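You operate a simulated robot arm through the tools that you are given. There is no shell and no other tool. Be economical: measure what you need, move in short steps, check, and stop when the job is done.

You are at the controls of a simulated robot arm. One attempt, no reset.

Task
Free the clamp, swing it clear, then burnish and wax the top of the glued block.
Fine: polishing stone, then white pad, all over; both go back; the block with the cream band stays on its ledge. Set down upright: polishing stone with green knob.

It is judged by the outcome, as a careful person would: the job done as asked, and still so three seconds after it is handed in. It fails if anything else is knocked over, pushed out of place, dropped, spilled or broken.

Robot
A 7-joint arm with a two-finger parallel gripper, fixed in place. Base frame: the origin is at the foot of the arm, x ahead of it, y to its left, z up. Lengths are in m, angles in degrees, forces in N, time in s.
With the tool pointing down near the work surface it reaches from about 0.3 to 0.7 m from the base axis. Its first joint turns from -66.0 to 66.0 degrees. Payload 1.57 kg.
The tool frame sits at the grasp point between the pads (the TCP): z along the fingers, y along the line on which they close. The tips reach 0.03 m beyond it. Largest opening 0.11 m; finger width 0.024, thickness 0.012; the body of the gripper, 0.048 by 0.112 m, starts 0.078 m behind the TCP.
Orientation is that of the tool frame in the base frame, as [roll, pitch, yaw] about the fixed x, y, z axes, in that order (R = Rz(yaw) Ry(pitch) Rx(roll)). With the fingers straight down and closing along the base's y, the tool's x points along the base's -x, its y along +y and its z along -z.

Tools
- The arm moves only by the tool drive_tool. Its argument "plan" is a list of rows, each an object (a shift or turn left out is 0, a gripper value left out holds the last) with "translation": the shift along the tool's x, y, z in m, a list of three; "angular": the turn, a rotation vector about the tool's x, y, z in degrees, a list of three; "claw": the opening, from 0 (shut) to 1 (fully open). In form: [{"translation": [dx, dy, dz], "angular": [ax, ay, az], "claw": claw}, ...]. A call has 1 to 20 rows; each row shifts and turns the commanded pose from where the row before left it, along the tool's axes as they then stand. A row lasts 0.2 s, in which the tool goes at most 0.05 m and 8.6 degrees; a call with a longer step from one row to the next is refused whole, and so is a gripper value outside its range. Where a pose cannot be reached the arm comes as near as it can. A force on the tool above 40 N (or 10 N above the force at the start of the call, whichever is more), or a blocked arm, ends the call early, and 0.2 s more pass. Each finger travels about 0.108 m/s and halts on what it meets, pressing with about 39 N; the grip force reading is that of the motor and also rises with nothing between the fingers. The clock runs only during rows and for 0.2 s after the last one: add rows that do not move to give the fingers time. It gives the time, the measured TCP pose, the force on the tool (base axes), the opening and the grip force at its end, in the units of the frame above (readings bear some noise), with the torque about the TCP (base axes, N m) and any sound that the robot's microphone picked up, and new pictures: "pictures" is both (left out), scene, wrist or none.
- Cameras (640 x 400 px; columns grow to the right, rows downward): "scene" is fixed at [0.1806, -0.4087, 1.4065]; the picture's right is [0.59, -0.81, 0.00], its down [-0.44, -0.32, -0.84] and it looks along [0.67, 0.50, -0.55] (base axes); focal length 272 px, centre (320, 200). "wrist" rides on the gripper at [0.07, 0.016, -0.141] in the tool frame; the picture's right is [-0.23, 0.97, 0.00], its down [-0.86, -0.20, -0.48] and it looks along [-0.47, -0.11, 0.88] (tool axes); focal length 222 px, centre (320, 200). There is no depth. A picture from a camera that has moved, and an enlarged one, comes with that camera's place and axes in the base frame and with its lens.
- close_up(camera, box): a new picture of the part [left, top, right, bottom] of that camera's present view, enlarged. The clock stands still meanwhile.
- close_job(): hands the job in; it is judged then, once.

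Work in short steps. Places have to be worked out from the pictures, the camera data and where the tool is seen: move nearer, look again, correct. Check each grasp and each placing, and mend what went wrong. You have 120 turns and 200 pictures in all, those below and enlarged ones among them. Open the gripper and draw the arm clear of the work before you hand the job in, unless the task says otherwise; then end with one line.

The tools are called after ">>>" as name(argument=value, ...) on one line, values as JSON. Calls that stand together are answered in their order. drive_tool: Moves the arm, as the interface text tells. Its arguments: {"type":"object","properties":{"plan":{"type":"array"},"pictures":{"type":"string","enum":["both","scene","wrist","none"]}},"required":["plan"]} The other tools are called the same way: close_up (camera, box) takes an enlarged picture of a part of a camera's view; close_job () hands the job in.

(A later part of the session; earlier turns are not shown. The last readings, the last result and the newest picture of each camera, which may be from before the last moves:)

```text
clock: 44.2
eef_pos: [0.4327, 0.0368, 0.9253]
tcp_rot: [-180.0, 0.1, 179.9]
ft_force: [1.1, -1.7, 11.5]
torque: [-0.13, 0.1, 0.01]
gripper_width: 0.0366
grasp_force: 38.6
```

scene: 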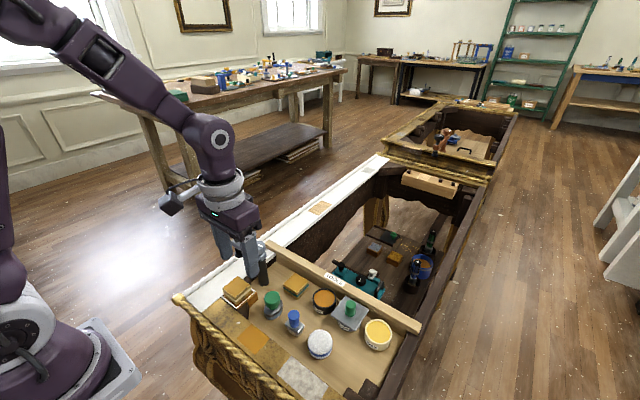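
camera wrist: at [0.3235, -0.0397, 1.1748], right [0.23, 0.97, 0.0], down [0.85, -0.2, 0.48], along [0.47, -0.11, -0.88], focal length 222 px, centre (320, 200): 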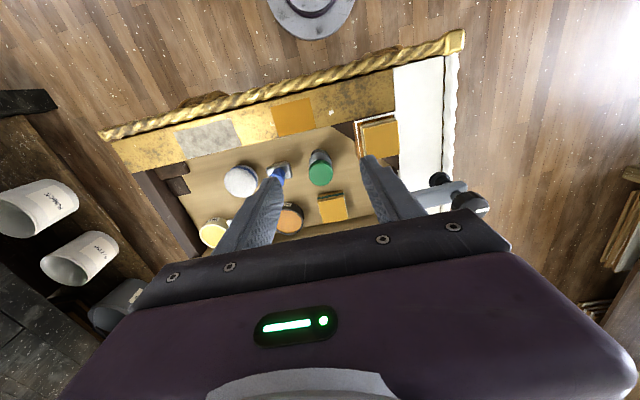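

>>> drive_tool(plan=[{"translation": [0.007, 0, 0]}, {"translation": [0.007, 0, 0]}, {"translation": [0.007, 0, 0]}, {"translation": [0.007, 0, 0]}, {"translation": [0.003, 0, 0]}, {"translation": [0, -0.006, 0]}, {"translation": [-0.007, 0, 0]}, {"translation": [-0.007, 0, 0]}, {"translation": [-0.007, 0, 0]}, {"translation": [-0.007, 0, 0]}, {}], pictures="none")

>>> close_up(camera="scene", box=[215, 240, 285, 310])

```text
clock: 46.6
eef_pos: [0.4289, 0.0291, 0.9236]
tcp_rot: [-180.0, 0.1, 179.9]
ft_force: [-2.9, 0.3, 6.0]
torque: [0.03, 0.3, -0.01]
gripper_width: 0.0366
grasp_force: 38.9
```

```text
5.71 times, centred on (250, 275) of scene
camera zoom: at [0.1804, -0.4087, 1.4065], right [0.59, -0.81, 0.0], down [-0.44, -0.32, -0.84], along [0.68, 0.5, -0.55], focal length 1556 px, centre (720, -229)
```

zoom: 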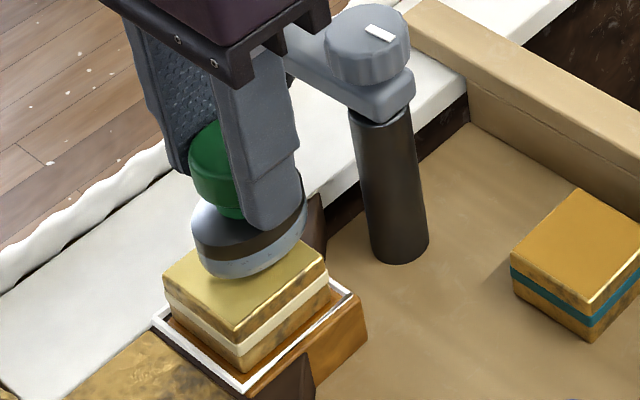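

Looks uniformly burnished on the visible part. One more pass along the far (+x) edge with slightly more pressure, then lift and inspect.

>>> drive_tool(plan=[{"translation": [-0.005, 0, 0.0003]}, {"translation": [0, 0.007, 0]}, {"translation": [0, 0.005, 0]}, {"translation": [0, -0.007, 0]}, {"translation": [0, -0.007, 0]}, {"translation": [0, -0.007, 0]}, {"translation": [0, -0.007, 0]}, {"translation": [0, -0.005, 0]}, {"translation": [0, 0.007, 0]}, {}], pictures="none")

>>> drive_tool(plan=[{"translation": [0, 0, -0.01]}, {"translation": [0, 0, -0.02]}, {"translation": [0, -0.03, 0]}, {"translation": [0, -0.03, 0]}, {"translation": [-0.01, -0.02, 0]}, {}], pictures="none")

>>> close_up(camera="scene", box=[205, 240, 325, 340])

>>> close_up(camera="wrist", box=[200, 60, 460, 240])

```text
clock: 48.8
eef_pos: [0.4352, 0.0153, 0.9243]
tcp_rot: [-180.0, 0.0, 179.9]
ft_force: [0.7, -5.8, 13.7]
torque: [-0.35, 0.07, 0.07]
gripper_width: 0.0363
grasp_force: 38.3
```

```text
clock: 50.2
eef_pos: [0.4448, -0.0634, 0.9558]
tcp_rot: [180.0, 0.0, 180.0]
ft_force: [-0.3, 0.3, 0.2]
torque: [0.02, -0.01, 0.0]
gripper_width: 0.0366
grasp_force: 39.1
```

```text
4.00 times, centred on (265, 290) of scene
camera zoom: at [0.1806, -0.4087, 1.4065], right [0.59, -0.81, 0.0], down [-0.44, -0.32, -0.84], along [0.67, 0.5, -0.55], focal length 1089 px, centre (540, -160)
```

zoom: 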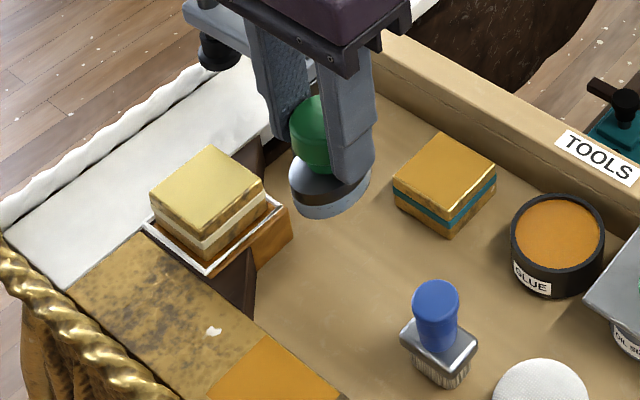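

```text
2.22 times, centred on (330, 150) of wrist
camera zoom: at [0.3749, -0.0468, 1.0972], right [0.23, 0.97, 0.0], down [0.85, -0.2, 0.48], along [0.47, -0.11, -0.88], focal length 494 px, centre (298, 311)
```

zoom: 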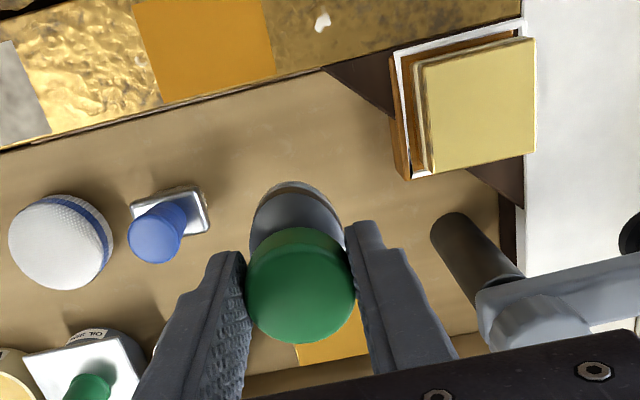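

Top looks uniformly burnished; verify at higher magnification.

>>> close_up(camera="scene", box=[238, 274, 276, 306])

>>> close_up(camera="wrist", box=[355, 65, 425, 135])

```text
12.50 times, centred on (257, 290) of scene
camera zoom: at [0.1806, -0.4087, 1.4065], right [0.59, -0.81, 0.0], down [-0.44, -0.32, -0.84], along [0.67, 0.5, -0.55], focal length 3403 px, centre (1108, -925)
```

zoom: 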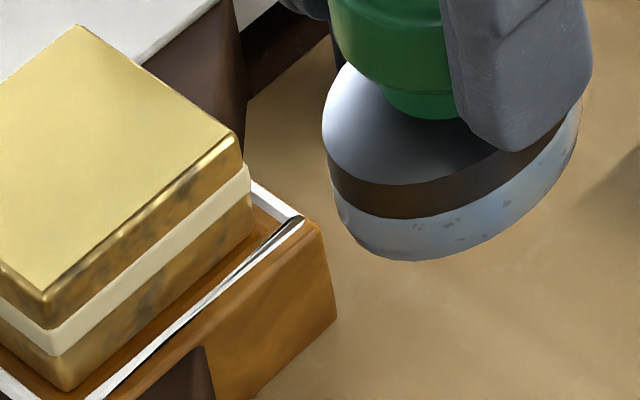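

```text
5.71 times, centred on (390, 100) of wrist
camera zoom: at [0.3749, -0.0468, 1.0972], right [0.23, 0.97, 0.0], down [0.85, -0.2, 0.48], along [0.47, -0.11, -0.88], focal length 1269 px, centre (-80, 771)
```

zoom: 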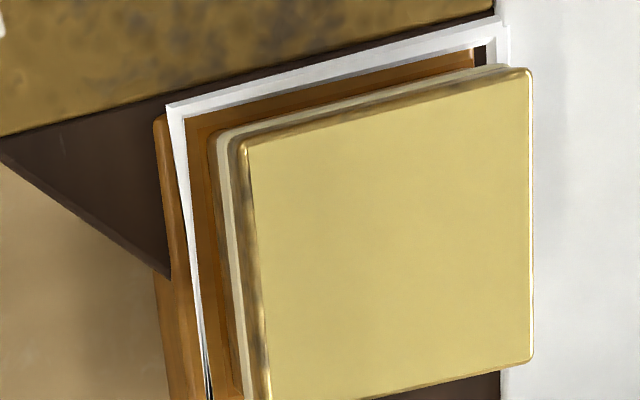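

Perfect. Now return the stone: lower at its original place (0.447, -0.067), feeling for the tray.

>>> drive_tool(plan=[{"translation": [-0.002, -0.0038, 0.02]}, {"translation": [0, 0, 0.03]}, {"translation": [0, 0, 0.025]}, {"translation": [0, 0, 0.007]}, {}], pictures="none")

>>> close_up(camera="scene", box=[225, 240, 325, 340])

```text
clock: 51.4
eef_pos: [0.4474, -0.066, 0.8728]
tcp_rot: [180.0, 0.0, 180.0]
ft_force: [-0.3, 0.7, -0.8]
torque: [0.01, -0.04, 0.02]
gripper_width: 0.0367
grasp_force: 39.2
```

```text
4.00 times, centred on (275, 290) of scene
camera zoom: at [0.1806, -0.4087, 1.4065], right [0.59, -0.81, 0.0], down [-0.44, -0.32, -0.84], along [0.67, 0.5, -0.55], focal length 1089 px, centre (500, -160)
```

zoom: 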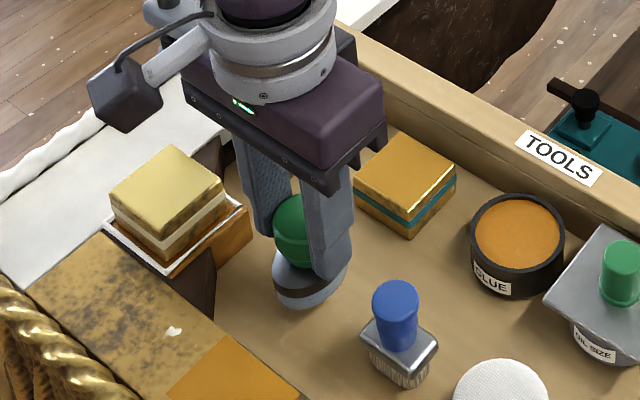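

Still ~5 mm above the tray; lower gently to contact.

>>> drive_tool(plan=[{"translation": [0, 0, 0.002]}, {"translation": [0, 0, 0.002]}, {"translation": [0, 0, 0.0008]}, {}], pictures="none")

```text
clock: 52.4
eef_pos: [0.446, -0.0653, 0.8673]
tcp_rot: [-179.9, -0.1, 179.9]
ft_force: [0.0, -0.6, -0.9]
torque: [0.04, 0.0, 0.0]
gripper_width: 0.0367
grasp_force: 38.6
```

>>> drive_tool(plan=[{"translation": [0, 0, 0.0008]}, {"translation": [0, 0, 0.0007]}, {}], pictures="none")

```text
clock: 53.2
eef_pos: [0.4457, -0.0662, 0.8655]
tcp_rot: [-180.0, -0.1, 179.9]
ft_force: [0.6, -0.9, -0.1]
torque: [-0.01, 0.0, 0.01]
gripper_width: 0.0371
grasp_force: 39.3
```

>>> drive_tool(plan=[{"translation": [0, 0, 0.0007]}, {"translation": [0, 0, 0.0006]}, {}], pictures="none")

>>> close_up(camera="scene", box=[250, 270, 300, 330])

```text
clock: 54.0
eef_pos: [0.4467, -0.0646, 0.8642]
tcp_rot: [-180.0, 0.0, 180.0]
ft_force: [0.5, 0.5, -1.1]
torque: [0.04, 0.0, 0.01]
gripper_width: 0.0367
grasp_force: 39.2
```

```text
6.67 times, centred on (275, 300) of scene
camera zoom: at [0.1806, -0.4087, 1.4065], right [0.59, -0.81, 0.0], down [-0.44, -0.32, -0.84], along [0.67, 0.5, -0.55], focal length 1815 px, centre (620, -467)
```

zoom: 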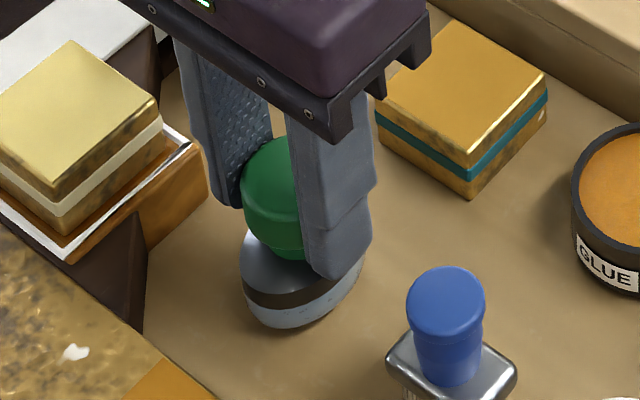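

>>> drive_tool(plan=[{"translation": [0, 0, 0.0008]}, {"translation": [0, 0, 0.0008]}, {"translation": [0, 0, 0.0006]}, {}], pictures="none")

```text
clock: 55.0
eef_pos: [0.4468, -0.0655, 0.8619]
tcp_rot: [180.0, 0.0, 179.9]
ft_force: [-0.2, 3.0, 5.3]
torque: [0.19, -0.12, 0.06]
gripper_width: 0.0367
grasp_force: 39.5
```

Contact (5 N). Release and rise.

>>> drive_tool(plan=[{"claw": 0.4}, {"claw": 0.48}, {}, {"translation": [0, 0, -0.02]}, {"translation": [0, 0, -0.04]}, {"translation": [0, 0, -0.03]}, {}], pictures="none")

>>> close_up(camera="scene", box=[225, 240, 345, 360])

>>> close_up(camera="wrist", box=[180, 60, 440, 240])

```text
clock: 56.6
eef_pos: [0.4471, -0.0657, 0.9523]
tcp_rot: [-180.0, 0.0, 179.9]
ft_force: [-0.7, 0.8, -1.2]
torque: [0.03, -0.03, -0.03]
gripper_width: 0.0529
grasp_force: 0.0
```

```text
3.33 times, centred on (285, 300) of scene
camera zoom: at [0.1805, -0.4087, 1.4065], right [0.59, -0.81, 0.0], down [-0.44, -0.32, -0.84], along [0.67, 0.5, -0.55], focal length 907 px, centre (437, -133)
```

zoom: 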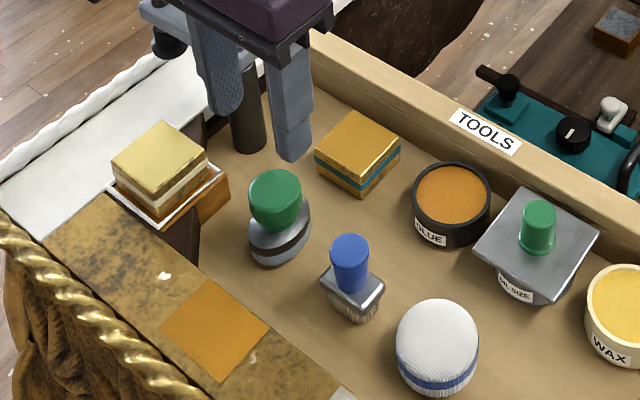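

```text
2.22 times, centred on (310, 150) of wrist
camera zoom: at [0.3764, -0.0486, 1.0939], right [0.23, 0.97, 0.0], down [0.85, -0.2, 0.48], along [0.47, -0.11, -0.88], focal length 494 px, centre (342, 311)
```

zoom: 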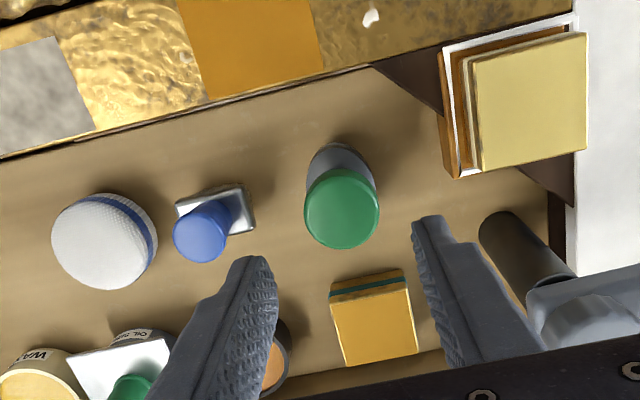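

Stone is back, upright, in its place. Next the white pad, roughly at (0.44, -0.207), ~52 mm wide. Move above it and look, also at the wax pot.

>>> drive_tool(plan=[{"translation": [0.007, -0.047, 0], "claw": 0.7}, {"translation": [0, -0.047, 0]}, {"translation": [0, -0.047, 0]}, {}], pictures="none")

>>> close_up(camera="scene", box=[285, 290, 415, 380])

>>> close_up(camera="wrist", box=[180, 60, 440, 240])

```text
clock: 57.6
eef_pos: [0.4399, -0.2062, 0.9528]
tcp_rot: [-180.0, 0.0, 179.9]
ft_force: [0.0, 0.3, -0.6]
torque: [0.0, 0.01, 0.03]
gripper_width: 0.0768
grasp_force: 0.0
```

```text
4.44 times, centred on (350, 335) of scene
camera zoom: at [0.1805, -0.4087, 1.4065], right [0.59, -0.81, 0.0], down [-0.44, -0.32, -0.84], along [0.68, 0.5, -0.55], focal length 1210 px, centre (187, -400)
```

zoom: 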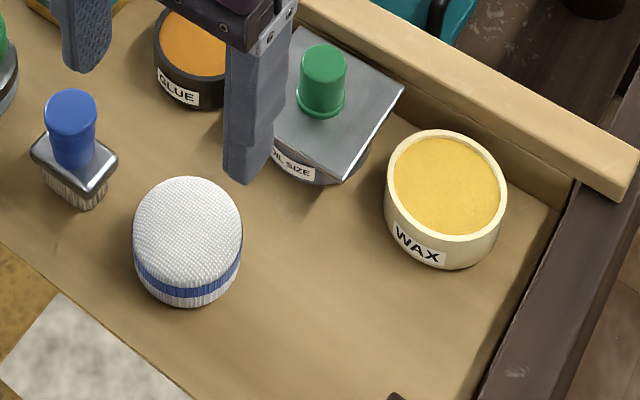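

```text
2.22 times, centred on (310, 150) of wrist
camera zoom: at [0.3688, -0.1895, 1.0938], right [0.23, 0.97, 0.0], down [0.85, -0.2, 0.48], along [0.47, -0.11, -0.88], focal length 494 px, centre (342, 311)
```

zoom: 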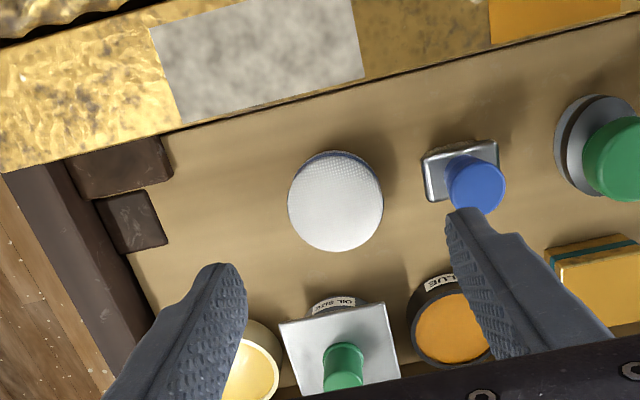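

Pad ≈ (0.440, -0.209). The brush sits close on the +y side, so I yaw 36° to pass the finger between brush and pots, lower to 0.90 and look.

>>> drive_tool(plan=[{"translation": [0, -0.003, 0], "angular": [0, 0, 8]}, {"angular": [0, 0, 8]}, {"angular": [0, 0, 8]}, {"angular": [0, 0, 8]}, {"angular": [0, 0, 4]}, {"translation": [0, 0, 0.03]}, {"translation": [0, 0, 0.02], "claw": 0.64}, {}], pictures="none")

>>> close_up(camera="scene", box=[265, 270, 375, 370])

>>> close_up(camera="wrist", box=[180, 60, 440, 240])

```text
clock: 59.4
eef_pos: [0.4395, -0.2103, 0.9043]
tcp_rot: [180.0, 0.0, 143.9]
ft_force: [0.5, 0.3, 0.3]
torque: [-0.01, -0.05, 0.04]
gripper_width: 0.0704
grasp_force: 0.0
```

```text
4.00 times, centred on (320, 320) of scene
camera zoom: at [0.1806, -0.4087, 1.4065], right [0.59, -0.81, 0.0], down [-0.44, -0.32, -0.84], along [0.67, 0.5, -0.55], focal length 1089 px, centre (320, -280)
```

zoom: 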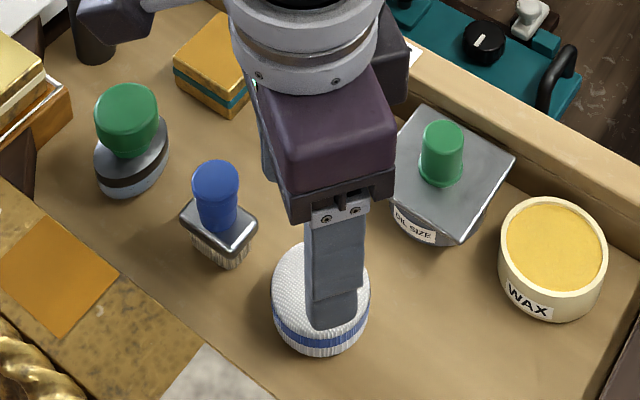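

```text
2.22 times, centred on (310, 150) of wrist
camera zoom: at [0.3913, -0.1555, 1.0451], right [0.76, 0.65, 0.0], down [0.57, -0.67, 0.48], along [0.31, -0.36, -0.88], focal length 494 px, centre (342, 311)
```

zoom: 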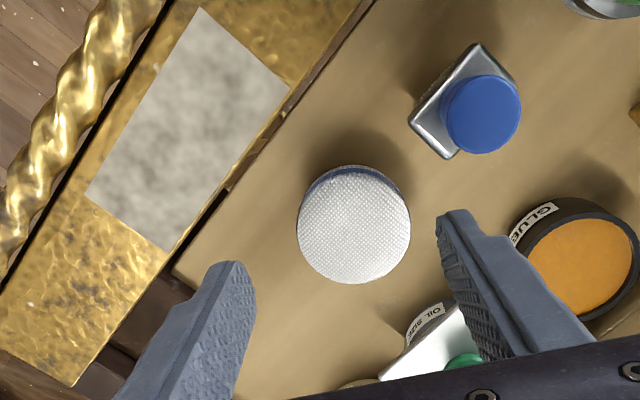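

Pad is ~4 mm further along tool +y. Correct and descend to 0.850, then close.

>>> drive_tool(plan=[{"translation": [0.0015, 0.004, 0.02]}, {"translation": [0, 0, 0.02]}, {"translation": [0, 0, 0.008]}, {"translation": [0, 0, 0.006]}, {}], pictures="none")

>>> close_up(camera="scene", box=[275, 270, 365, 360])

>>> close_up(camera="wrist", box=[180, 60, 440, 240])

```text
clock: 60.6
eef_pos: [0.4414, -0.2064, 0.8474]
tcp_rot: [-179.9, 0.1, 143.9]
ft_force: [0.6, -0.1, -0.3]
torque: [0.01, 0.02, 0.0]
gripper_width: 0.0703
grasp_force: 0.0
```

```text
4.44 times, centred on (320, 315) of scene
camera zoom: at [0.1806, -0.4087, 1.4065], right [0.59, -0.81, 0.0], down [-0.44, -0.32, -0.84], along [0.67, 0.5, -0.55], focal length 1210 px, centre (320, -311)
```

zoom: 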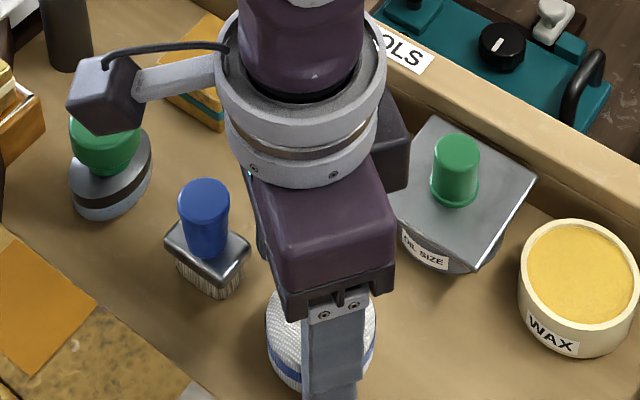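

```text
2.22 times, centred on (310, 150) of wrist
camera zoom: at [0.3936, -0.1524, 0.9894], right [0.76, 0.65, 0.0], down [0.57, -0.67, 0.48], along [0.31, -0.36, -0.88], focal length 494 px, centre (342, 311)
```

zoom: 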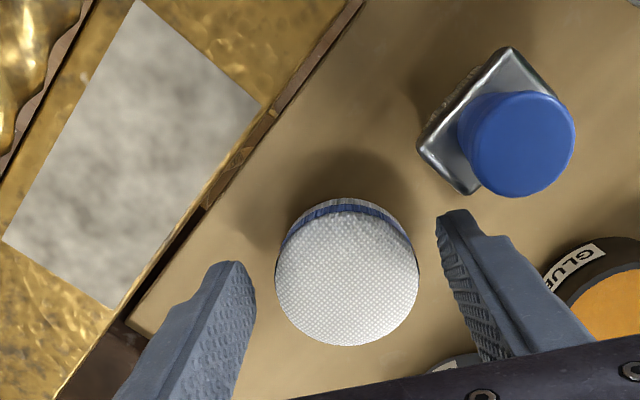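

Fingers straddle the pad. Close.

>>> drive_tool(plan=[{"claw": 0.55}, {"claw": 0.5}, {"claw": 0.45}, {"claw": 0.42}, {}], pictures="none")

>>> close_up(camera="wrist", box=[180, 60, 440, 240])

```text
clock: 61.8
eef_pos: [0.4414, -0.2071, 0.8472]
tcp_rot: [-180.0, -0.1, 143.8]
ft_force: [0.3, -0.3, 0.9]
torque: [-0.01, -0.01, 0.01]
gripper_width: 0.0512
grasp_force: 38.9
```

```text
2.22 times, centred on (310, 150) of wrist
camera zoom: at [0.3936, -0.1524, 0.9895], right [0.76, 0.65, 0.0], down [0.57, -0.67, 0.48], along [0.31, -0.36, -0.88], focal length 494 px, centre (342, 311)
```

zoom: 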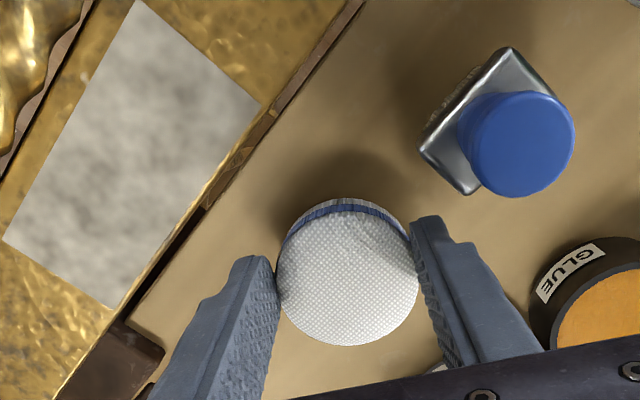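

Pad held (51 mm). Lift 105 mm and carry over to the block.

>>> drive_tool(plan=[{"translation": [0, 0, -0.015]}, {"translation": [0, 0, -0.04]}, {"translation": [0, 0, -0.05]}, {}, {"translation": [0.0193, 0.0216, 0]}, {"translation": [0.0193, 0.0216, 0]}, {"translation": [0.0193, 0.0216, 0]}, {"translation": [0.0193, 0.0216, 0]}, {"translation": [0.0193, 0.0216, 0]}, {"translation": [0.0193, 0.0216, 0]}, {"translation": [0.0193, 0.0216, 0]}, {"translation": [0.0193, 0.0216, 0]}, {}], pictures="none")

>>> close_up(camera="scene", box=[195, 220, 355, 350])

>>> close_up(camera="wrist", box=[180, 60, 440, 240])

```text
clock: 64.6
eef_pos: [0.4193, 0.0265, 0.9522]
tcp_rot: [-180.0, 0.0, 144.0]
ft_force: [-0.5, -0.1, -0.1]
torque: [-0.02, 0.01, 0.01]
gripper_width: 0.0513
grasp_force: 39.3
```

```text
3.08 times, centred on (275, 285) of scene
camera zoom: at [0.1806, -0.4087, 1.4065], right [0.59, -0.81, 0.0], down [-0.44, -0.32, -0.84], along [0.67, 0.5, -0.55], focal length 838 px, centre (458, -62)
```

zoom: 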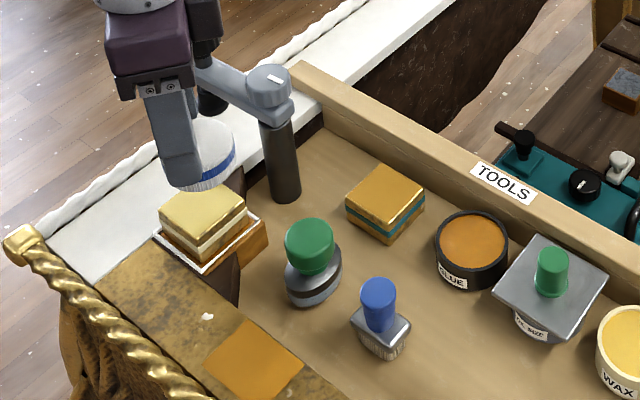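

```text
2.22 times, centred on (310, 150) of wrist
camera zoom: at [0.3713, 0.0803, 1.093], right [0.76, 0.65, 0.0], down [0.57, -0.67, 0.48], along [0.31, -0.36, -0.88], focal length 494 px, centre (342, 311)
```

zoom: 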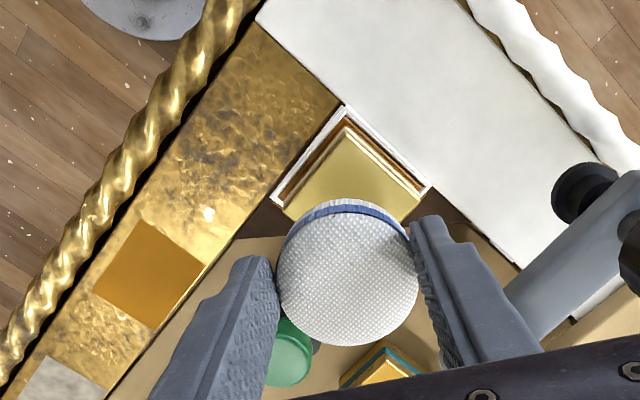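

Lower over the block centre toward expected contact (~0.910).

>>> drive_tool(plan=[{"translation": [-0.001, -0.003, 0.02]}, {"translation": [0, 0, 0.014]}, {"translation": [0, 0, 0.003]}, {"translation": [0, 0, 0.002]}, {"translation": [0, 0, 0.002]}, {}], pictures="none")

>>> close_up(camera="scene", box=[215, 230, 285, 310])

```text
clock: 66.0
eef_pos: [0.4174, 0.0205, 0.9117]
tcp_rot: [-180.0, 0.0, 143.9]
ft_force: [0.5, 0.7, -0.7]
torque: [0.02, 0.02, 0.02]
gripper_width: 0.0514
grasp_force: 39.3
```

```text
5.00 times, centred on (250, 270) of scene
camera zoom: at [0.1806, -0.4087, 1.4065], right [0.59, -0.81, 0.0], down [-0.44, -0.32, -0.84], along [0.67, 0.5, -0.55], focal length 1361 px, centre (670, -150)
```

zoom: 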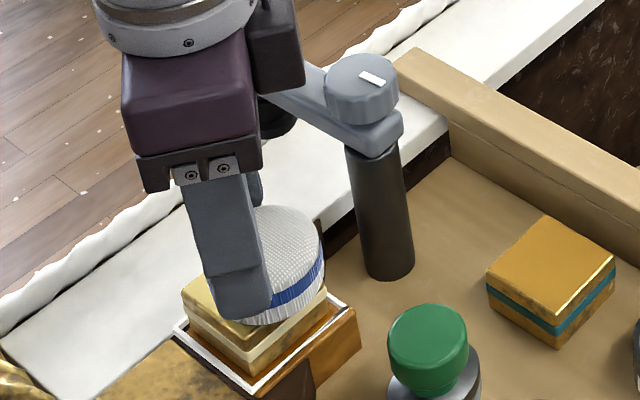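

Nearly touching. Step down further.

>>> drive_tool(plan=[{"translation": [0, 0, 0.001]}, {"translation": [0, 0, 0.001]}, {}], pictures="none")

```text
clock: 66.8
eef_pos: [0.4171, 0.0209, 0.9102]
tcp_rot: [180.0, 0.0, 143.9]
ft_force: [-0.2, 0.5, -1.0]
torque: [-0.04, 0.01, 0.01]
gripper_width: 0.0512
grasp_force: 38.9
```

>>> drive_tool(plan=[{"translation": [0, 0, 0.001]}, {"translation": [0, 0, 0.0007]}, {}], pictures="none")

```text
clock: 67.6
eef_pos: [0.4172, 0.0216, 0.9087]
tcp_rot: [179.9, 0.1, 143.9]
ft_force: [0.1, 1.0, 17.0]
torque: [0.31, -0.09, -0.01]
gripper_width: 0.051
grasp_force: 38.8
```

Contact at 17 N; ease 0.3 mm, move to the near corner (-12 mm, -12 mm) and check force and look.

>>> drive_tool(plan=[{"translation": [0, 0, -0.0003]}, {"translation": [0.0049, -0.0035, 0]}, {"translation": [0.0049, -0.0035, 0]}, {"translation": [-0.0035, -0.0049, 0]}, {"translation": [-0.0035, -0.0049, 0]}, {}], pictures="none")

>>> close_up(camera="scene", box=[215, 230, 285, 310])

```text
clock: 69.0
eef_pos: [0.4038, 0.0104, 0.9091]
tcp_rot: [-180.0, 0.0, 143.9]
ft_force: [-0.7, 3.8, 8.8]
torque: [0.39, -0.04, 0.06]
gripper_width: 0.0512
grasp_force: 38.9
```

```text
5.00 times, centred on (250, 270) of scene
camera zoom: at [0.1804, -0.4086, 1.4065], right [0.59, -0.81, 0.0], down [-0.44, -0.32, -0.84], along [0.68, 0.5, -0.55], focal length 1361 px, centre (670, -150)
```

zoom: 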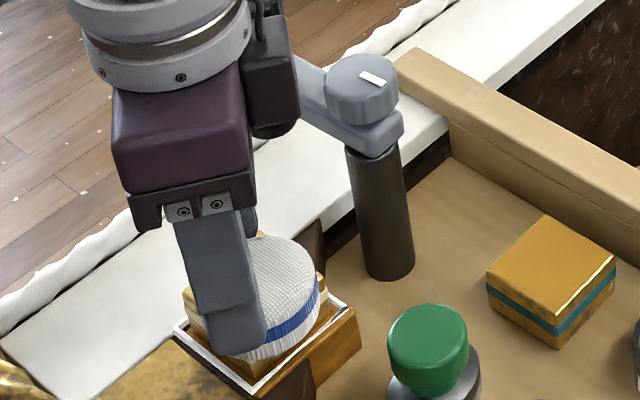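

Good pressure (9 N), block steady. Raster the first half.

>>> drive_tool(plan=[{"translation": [-0.0049, 0.0035, 0]}, {"translation": [-0.0049, 0.0035, 0]}, {"translation": [-0.0049, 0.0035, 0]}, {"translation": [-0.0049, 0.0035, 0]}, {"translation": [0.0035, 0.0049, 0]}, {"translation": [0.0049, -0.0035, 0]}, {"translation": [0.0049, -0.0035, 0]}, {"translation": [0.0049, -0.0035, 0]}, {"translation": [0.0049, -0.0035, 0]}, {"translation": [0.0035, 0.0049, 0]}, {}], pictures="none")

```text
clock: 71.4
eef_pos: [0.4037, 0.0222, 0.9094]
tcp_rot: [-180.0, 0.1, 143.8]
ft_force: [-2.1, -7.6, 16.6]
torque: [-0.52, -0.18, -0.15]
gripper_width: 0.0513
grasp_force: 39.3
```

>>> drive_tool(plan=[{"translation": [-0.0049, 0.0035, -0.0002]}, {"translation": [-0.0049, 0.0035, 0]}, {"translation": [-0.0049, 0.0035, 0]}, {"translation": [-0.0049, 0.0035, 0]}, {"translation": [0.0035, 0.0049, 0]}, {"translation": [0.0049, -0.0035, 0]}, {"translation": [0.0049, -0.0035, 0]}, {"translation": [0.0049, -0.0035, 0]}, {"translation": [0.0049, -0.0035, 0]}, {"translation": [0.0035, 0.0049, 0]}, {}], pictures="none")

>>> close_up(camera="scene", box=[215, 230, 285, 310])

```text
clock: 73.8
eef_pos: [0.4041, 0.0333, 0.9078]
tcp_rot: [180.0, 0.0, 143.8]
ft_force: [0.4, -3.9, 8.3]
torque: [-0.34, -0.14, -0.06]
gripper_width: 0.0515
grasp_force: 38.7
```

```text
5.00 times, centred on (250, 270) of scene
camera zoom: at [0.1804, -0.4088, 1.4065], right [0.59, -0.81, 0.0], down [-0.44, -0.32, -0.84], along [0.68, 0.5, -0.55], focal length 1361 px, centre (670, -150)
```

zoom: 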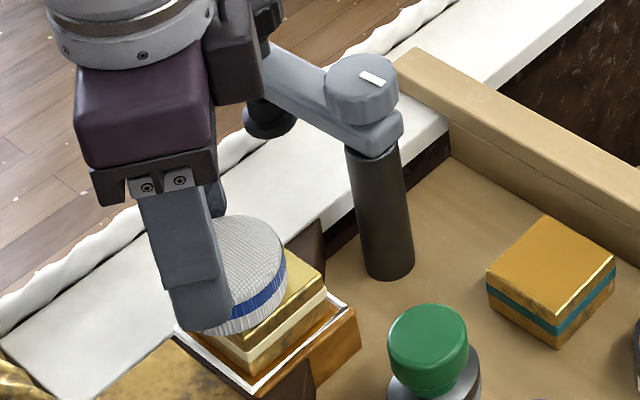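

Last line along +x, extra overlap on +y edge, then lift aside and inspect.

>>> drive_tool(plan=[{"translation": [-0.0049, 0.0035, 0.0001]}, {"translation": [-0.0049, 0.0035, 0]}, {"translation": [-0.0049, 0.0035, 0]}, {"translation": [-0.0049, 0.0035, 0]}, {"translation": [0.0018, 0.0025, 0]}, {"translation": [0.0049, -0.0035, 0]}, {"translation": [0.0049, -0.0035, 0]}, {}], pictures="none")

>>> drive_tool(plan=[{"translation": [0, 0, -0.015]}, {"translation": [0, 0, -0.035]}, {"translation": [-0.0193, -0.0216, 0]}, {"translation": [-0.0193, -0.0216, 0]}, {"translation": [-0.0193, -0.0216, 0]}, {"translation": [-0.0193, -0.0216, 0]}, {}], pictures="none")

>>> close_up(camera="scene", box=[225, 260, 285, 310])

>>> close_up(camera="scene", box=[195, 220, 355, 350])

```text
clock: 75.6
eef_pos: [0.4177, 0.0357, 0.909]
tcp_rot: [-180.0, 0.0, 143.9]
ft_force: [0.6, -0.3, 1.7]
torque: [-0.01, -0.07, -0.03]
gripper_width: 0.0512
grasp_force: 39.2
```

```text
clock: 77.2
eef_pos: [0.428, -0.0772, 0.9572]
tcp_rot: [179.9, 0.0, 143.9]
ft_force: [0.6, -1.1, -0.7]
torque: [0.01, -0.01, -0.04]
gripper_width: 0.0512
grasp_force: 38.6
```

```text
8.00 times, centred on (255, 285) of scene
camera zoom: at [0.1805, -0.4087, 1.4065], right [0.59, -0.81, 0.0], down [-0.44, -0.32, -0.84], along [0.67, 0.5, -0.55], focal length 2178 px, centre (840, -480)
```

zoom: 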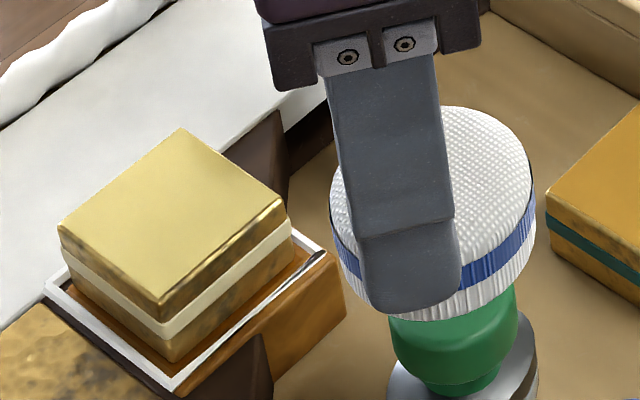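

```text
3.08 times, centred on (275, 285) of scene
camera zoom: at [0.1805, -0.4087, 1.4065], right [0.59, -0.81, 0.0], down [-0.44, -0.32, -0.84], along [0.67, 0.5, -0.55], focal length 838 px, centre (458, -62)
```

zoom: 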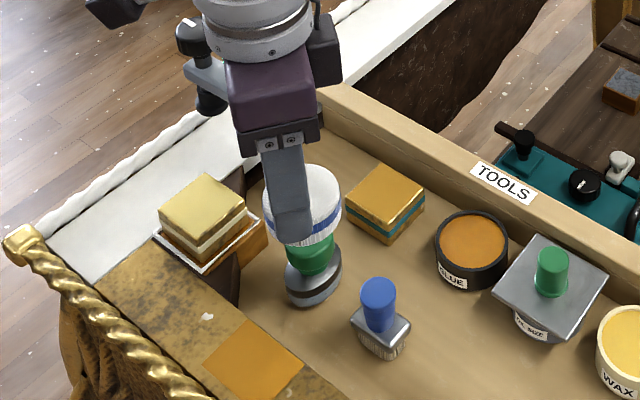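

Colour unchanged after rubbing, so the pad needs to be charged with wax first. I carry the pad toward the WAX pot and locate it precisely.

>>> drive_tool(plan=[{"translation": [-0.0295, -0.0228, 0]}, {"translation": [-0.0295, -0.0228, 0]}, {"translation": [-0.0295, -0.0228, 0]}, {"translation": [-0.0295, -0.0228, 0]}, {}], pictures="none")

>>> close_up(camera="scene", box=[305, 280, 435, 380])

>>> close_up(camera="wrist", box=[160, 60, 440, 240])

```text
clock: 78.4
eef_pos: [0.4688, -0.2222, 0.9577]
tcp_rot: [180.0, 0.1, 144.0]
ft_force: [0.1, -0.2, -0.3]
torque: [0.0, 0.01, 0.02]
gripper_width: 0.0513
grasp_force: 39.6
```

```text
4.00 times, centred on (370, 330) of scene
camera zoom: at [0.1805, -0.4087, 1.4065], right [0.59, -0.81, 0.0], down [-0.44, -0.32, -0.84], along [0.68, 0.5, -0.55], focal length 1089 px, centre (120, -320)
```

zoom: 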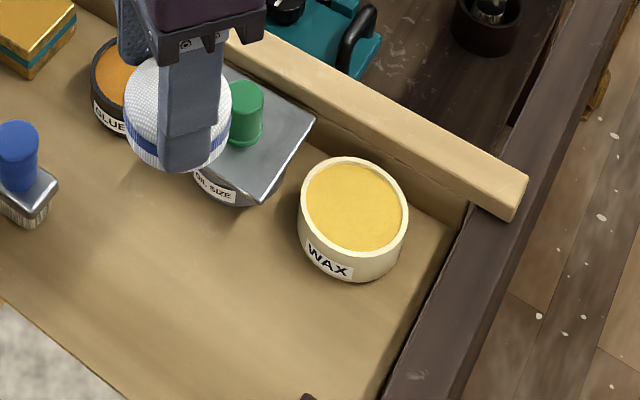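

```text
2.22 times, centred on (300, 150) of wrist
camera zoom: at [0.4211, -0.1678, 1.1], right [0.76, 0.65, 0.0], down [0.57, -0.66, 0.48], along [0.31, -0.36, -0.88], focal length 494 px, centre (364, 311)
```

zoom: 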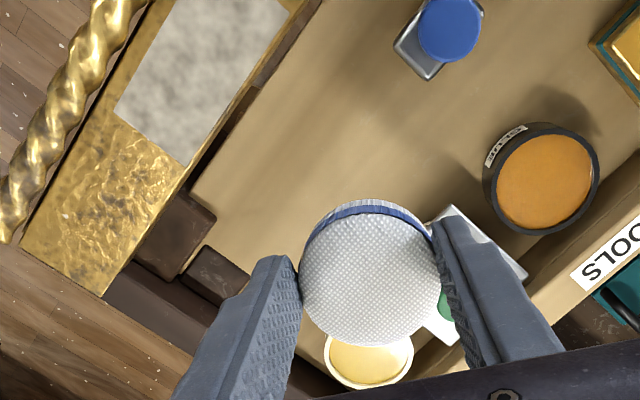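

>>> close_up(camera="scene", box=[370, 312, 415, 356])

>>> close_up(camera="scene", box=[328, 285, 373, 329])

```text
9.09 times, centred on (392, 334) of scene
camera zoom: at [0.1805, -0.4087, 1.4065], right [0.59, -0.81, 0.0], down [-0.44, -0.32, -0.84], along [0.68, 0.5, -0.55], focal length 2475 px, centre (-339, -1018)
```

zoom: 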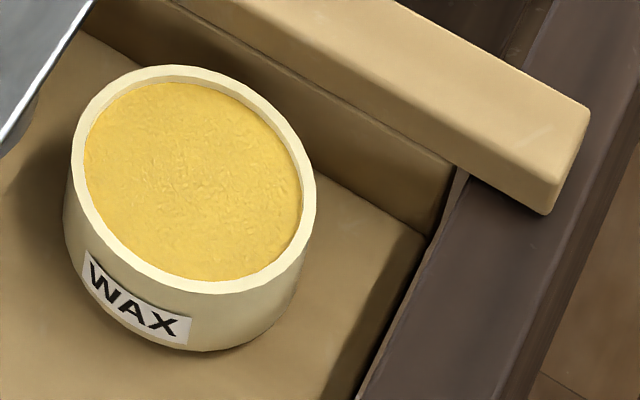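

```text
9.09 times, centred on (350, 307) of scene
camera zoom: at [0.1805, -0.4087, 1.4065], right [0.59, -0.81, 0.0], down [-0.44, -0.32, -0.84], along [0.68, 0.5, -0.55], focal length 2475 px, centre (43, -773)
```

zoom: 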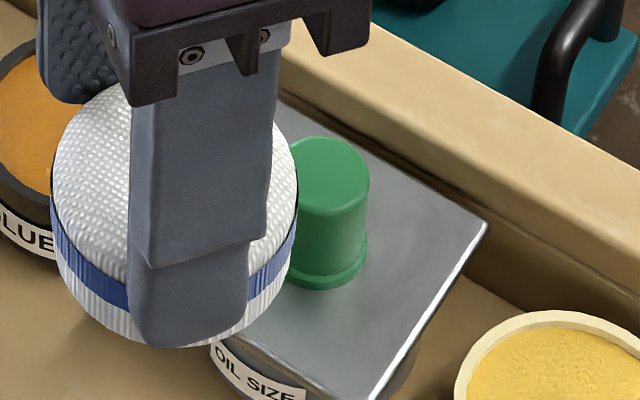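

The WAX pot ≈ (0.541, -0.302), rim z ≈ 0.825, wax nearly flush. To keep the fingers off the rail and the OIL SIZE plate I turn back to closing along y, then go over the pot.

>>> drive_tool(plan=[{"angular": [0, 0, -8]}, {"angular": [0, 0, -8]}, {"angular": [0, 0, -8]}, {"angular": [0, 0, -8]}, {"angular": [0, 0, -4]}, {"translation": [-0.018, -0.02, 0]}, {"translation": [-0.018, -0.02, 0]}, {"translation": [-0.018, -0.02, 0]}, {"translation": [-0.0182, -0.0198, 0]}, {"translation": [0, 0, 0.03]}, {}], pictures="none")

>>> close_up(camera="scene", box=[335, 280, 445, 370])

>>> close_up(camera="wrist", box=[180, 60, 440, 240])

```text
clock: 80.8
eef_pos: [0.5415, -0.306, 0.929]
tcp_rot: [180.0, 0.0, 179.9]
ft_force: [0.4, 0.6, -0.4]
torque: [0.0, 0.02, -0.01]
gripper_width: 0.0513
grasp_force: 39.2
```

```text
4.44 times, centred on (390, 325) of scene
camera zoom: at [0.1806, -0.4087, 1.4065], right [0.59, -0.81, 0.0], down [-0.44, -0.32, -0.84], along [0.67, 0.5, -0.55], focal length 1210 px, centre (9, -356)
```

zoom: 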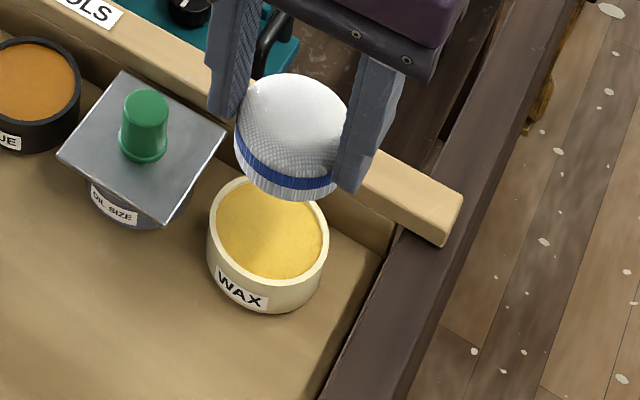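

```text
2.22 times, centred on (310, 150) of wrist
camera zoom: at [0.4709, -0.289, 1.0705], right [0.23, 0.97, 0.0], down [0.85, -0.2, 0.48], along [0.47, -0.11, -0.88], focal length 494 px, centre (342, 311)
```

zoom: 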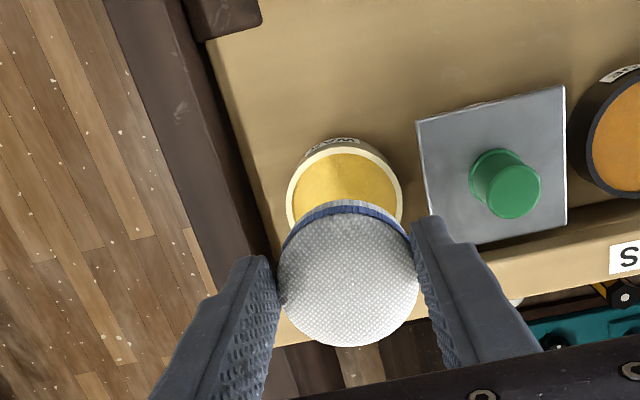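

Pad is aligned above the pot within ~2 mm. Lower toward it and look again.

>>> drive_tool(plan=[{"translation": [0, 0.0015, 0.02]}, {"translation": [0, 0, 0.015]}, {"translation": [0, 0, 0.008]}, {}], pictures="none")

>>> close_up(camera="scene", box=[345, 285, 435, 370])

>>> close_up(camera="wrist", box=[180, 60, 440, 240])

```text
clock: 81.8
eef_pos: [0.5412, -0.3014, 0.886]
tcp_rot: [180.0, 0.0, -180.0]
ft_force: [-0.3, -0.1, -0.2]
torque: [0.02, -0.03, -0.01]
gripper_width: 0.0514
grasp_force: 39.0
```

```text
4.71 times, centred on (390, 328) of scene
camera zoom: at [0.1806, -0.4087, 1.4065], right [0.59, -0.81, 0.0], down [-0.44, -0.32, -0.84], along [0.67, 0.5, -0.55], focal length 1281 px, centre (-9, -400)
```

zoom: 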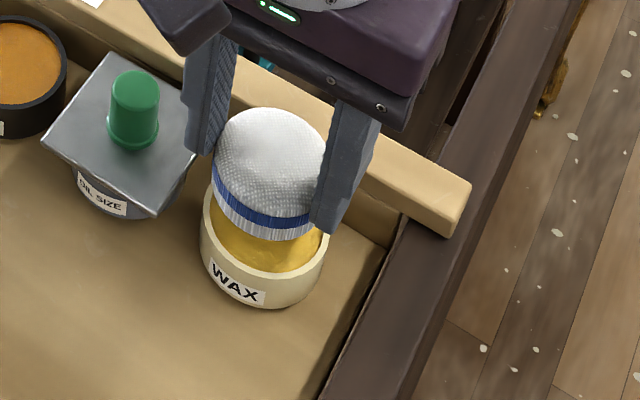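

```text
2.22 times, centred on (310, 150) of wrist
camera zoom: at [0.4703, -0.2848, 1.0277], right [0.23, 0.97, 0.0], down [0.85, -0.2, 0.48], along [0.47, -0.11, -0.88], focal length 494 px, centre (342, 311)
```

zoom: 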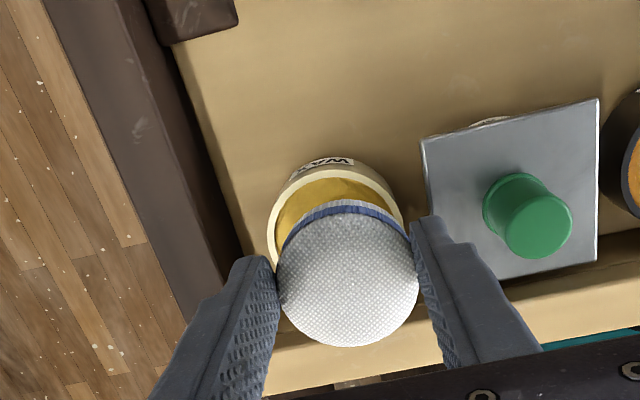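

Alignment good (shift -1.5 mm in y). Descend 15 mm then feel for contact.

>>> drive_tool(plan=[{"translation": [0, -0.0015, 0.008]}, {"translation": [0, 0, 0.006]}, {"translation": [0, 0, 0.002]}, {}], pictures="none")

>>> close_up(camera="scene", box=[360, 295, 425, 355])

```text
clock: 82.5
eef_pos: [0.5422, -0.303, 0.8748]
tcp_rot: [-179.8, 0.1, 179.8]
ft_force: [-3.2, 2.7, 11.4]
torque: [0.24, 0.11, 0.04]
gripper_width: 0.0514
grasp_force: 39.0
stopped in row 3: the force on the tool passed its limit at 46 N (the readings are from after the stop); the commanded pose is now the measured one
```

```text
6.67 times, centred on (392, 325) of scene
camera zoom: at [0.1803, -0.4085, 1.4066], right [0.59, -0.81, 0.0], down [-0.44, -0.32, -0.84], along [0.68, 0.5, -0.55], focal length 1815 px, centre (-163, -633)
```

zoom: 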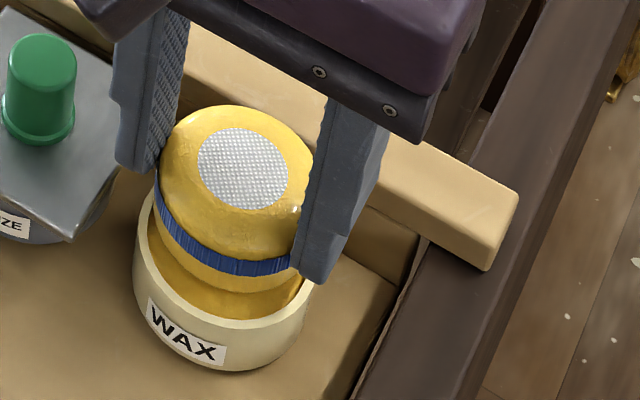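

The pad turned wax-yellow — charged. Lift straight up at once and check the pot didn't move.

>>> drive_tool(plan=[{"translation": [0, 0, -0.005]}, {"translation": [0, 0, -0.02]}, {"translation": [0, 0, -0.045]}, {"translation": [0, 0, -0.015]}, {}], pictures="none")

>>> close_up(camera="scene", box=[305, 280, 435, 380])

```text
clock: 83.7
eef_pos: [0.5408, -0.3028, 0.9592]
tcp_rot: [-179.8, 0.1, 179.9]
ft_force: [0.7, -0.8, -1.1]
torque: [0.02, -0.01, -0.01]
gripper_width: 0.0512
grasp_force: 38.9
```

```text
4.00 times, centred on (370, 330) of scene
camera zoom: at [0.1806, -0.4087, 1.4065], right [0.59, -0.81, 0.0], down [-0.44, -0.32, -0.84], along [0.67, 0.5, -0.55], focal length 1089 px, centre (120, -320)
```

zoom: 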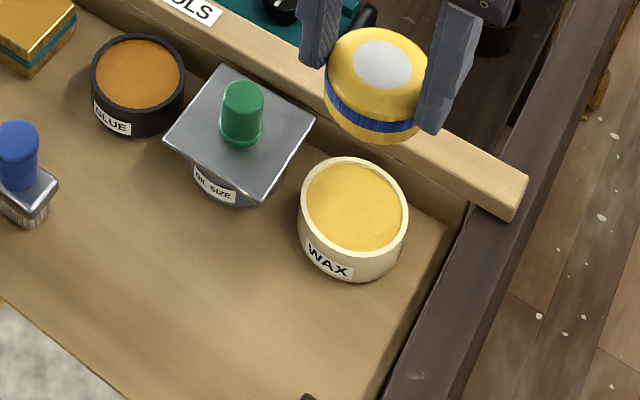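

The pot hasn't moved. Carry the charged pad back over the block.

>>> drive_tool(plan=[{"translation": [0.0123, 0.0326, 0]}, {"translation": [0.0123, 0.0326, 0]}, {"translation": [0.0123, 0.0326, 0]}, {"translation": [0.0123, 0.0326, 0]}, {"translation": [0.0123, 0.0326, 0]}, {"translation": [0.0123, 0.0326, 0]}, {"translation": [0.0123, 0.0326, 0]}, {"translation": [0.0123, 0.0326, 0]}, {"translation": [0.0123, 0.0326, 0]}, {"translation": [0.0121, 0.0326, 0]}, {}], pictures="none")

>>> drive_tool(plan=[{"translation": [0, 0, 0.02]}, {"translation": [0, 0, 0.015]}, {"translation": [0, 0, 0.009]}, {}], pictures="none")

>>> close_up(camera="scene", box=[215, 230, 285, 310])

>>> close_up(camera="wrist", box=[180, 60, 440, 240])

```text
clock: 86.1
eef_pos: [0.4183, 0.0236, 0.9595]
tcp_rot: [-179.7, 0.2, 179.8]
ft_force: [0.3, -0.5, -0.1]
torque: [0.03, -0.03, -0.03]
gripper_width: 0.0514
grasp_force: 38.5
```

```text
clock: 87.1
eef_pos: [0.4194, 0.0224, 0.9138]
tcp_rot: [-179.8, 0.2, 179.9]
ft_force: [-0.2, -0.1, -0.6]
torque: [0.01, 0.02, 0.01]
gripper_width: 0.0514
grasp_force: 38.8
```

```text
5.00 times, centred on (250, 270) of scene
camera zoom: at [0.1806, -0.4087, 1.4065], right [0.59, -0.81, 0.0], down [-0.44, -0.32, -0.84], along [0.67, 0.5, -0.55], focal length 1361 px, centre (670, -150)
```

zoom: 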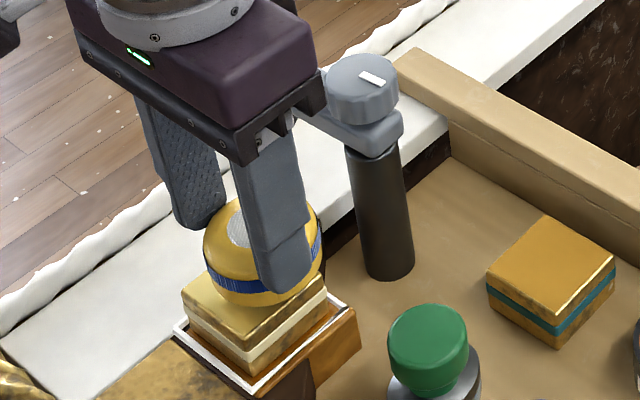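

```text
2.22 times, centred on (310, 150) of wrist
camera zoom: at [0.349, 0.0398, 1.0557], right [0.23, 0.97, 0.0], down [0.85, -0.2, 0.48], along [0.47, -0.11, -0.88], focal length 494 px, centre (342, 311)
```

zoom: 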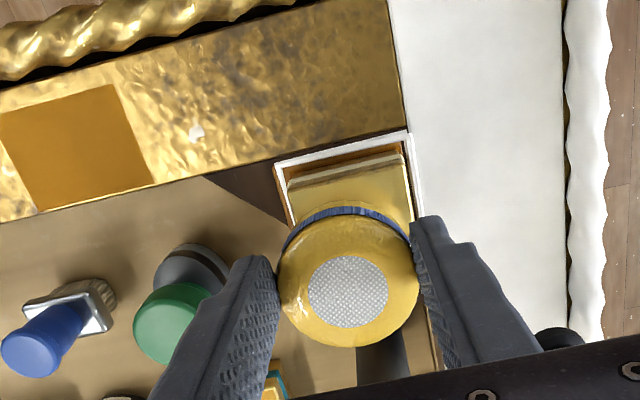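

Step down for contact.

>>> drive_tool(plan=[{"translation": [0, 0, 0.002]}, {"translation": [0, 0, 0.001]}, {"translation": [0, 0, 0.001]}, {}], pictures="none")

```text
clock: 88.1
eef_pos: [0.4202, 0.0221, 0.9102]
tcp_rot: [-179.7, 0.0, 179.9]
ft_force: [-0.2, -0.3, -0.2]
torque: [0.01, -0.01, -0.01]
gripper_width: 0.0512
grasp_force: 39.9
```

>>> drive_tool(plan=[{"translation": [0, 0, 0.001]}, {"translation": [0, 0, 0.0007]}, {}], pictures="none")

```text
clock: 88.9
eef_pos: [0.4201, 0.0231, 0.9087]
tcp_rot: [-180.0, 0.2, 179.8]
ft_force: [-0.3, -0.3, 14.5]
torque: [0.12, 0.01, 0.02]
gripper_width: 0.0515
grasp_force: 39.2
```

Contact at the same height as before (no slip). Go to the near corner and raster the first lines at ~10 N.

>>> drive_tool(plan=[{"translation": [0.007, 0, -0.0002]}, {"translation": [0.007, 0, 0]}, {"translation": [0, -0.006, 0]}, {"translation": [0, -0.006, 0]}, {"translation": [-0.0065, 0, 0]}, {"translation": [-0.0065, 0, 0]}, {"translation": [-0.0065, 0, 0]}, {"translation": [-0.0065, 0, 0]}, {"translation": [0, 0.006, 0]}, {"translation": [0.0065, 0, 0]}, {"translation": [0.0065, 0, 0]}, {"translation": [0.0065, 0, 0]}, {"translation": [0.0065, 0, 0]}, {}], pictures="none")

>>> close_up(camera="scene", box=[215, 230, 285, 310])

```text
clock: 91.9
eef_pos: [0.4049, 0.018, 0.9091]
tcp_rot: [-179.8, 0.1, 179.9]
ft_force: [-1.0, 0.6, 0.2]
torque: [0.04, 0.02, 0.02]
gripper_width: 0.051
grasp_force: 38.7
```

```text
5.00 times, centred on (250, 270) of scene
camera zoom: at [0.1806, -0.4087, 1.4065], right [0.59, -0.81, 0.0], down [-0.44, -0.32, -0.84], along [0.67, 0.5, -0.55], focal length 1361 px, centre (670, -150)
```

zoom: 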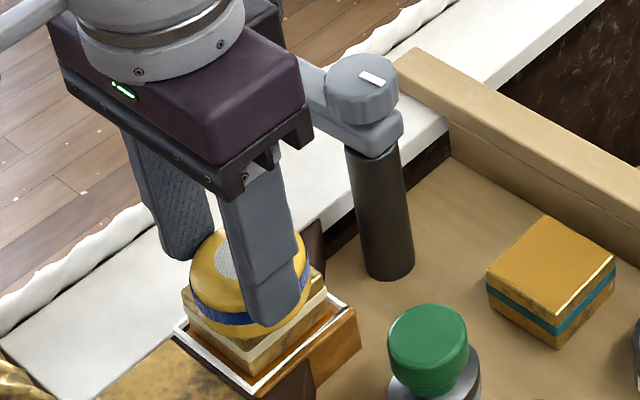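

Pressure faded; press 0.6 mm more and check.

>>> drive_tool(plan=[{"translation": [0, 0, 0.0006]}, {}], pictures="none")

```text
clock: 92.5
eef_pos: [0.4067, 0.0174, 0.9081]
tcp_rot: [-179.8, 0.2, 179.9]
ft_force: [0.0, -3.3, 9.5]
torque: [-0.13, -0.25, -0.02]
gripper_width: 0.0513
grasp_force: 39.0
```

>>> drive_tool(plan=[{"translation": [0, -0.006, 0]}, {"translation": [-0.0065, 0, 0]}, {"translation": [-0.0065, 0, 0]}, {"translation": [-0.0065, 0, 0]}, {"translation": [-0.0065, 0, 0]}, {"translation": [0, 0.006, 0.0001]}, {"translation": [0.0065, 0, 0]}, {"translation": [0.0065, 0, 0]}, {"translation": [0.0065, 0, 0]}, {"translation": [0.0065, 0, 0]}, {}], pictures="none")

```text
clock: 94.9
eef_pos: [0.4047, 0.0171, 0.9083]
tcp_rot: [-179.9, 0.2, 179.9]
ft_force: [1.5, 0.8, 2.9]
torque: [0.04, -0.19, 0.03]
gripper_width: 0.0514
grasp_force: 39.1
```

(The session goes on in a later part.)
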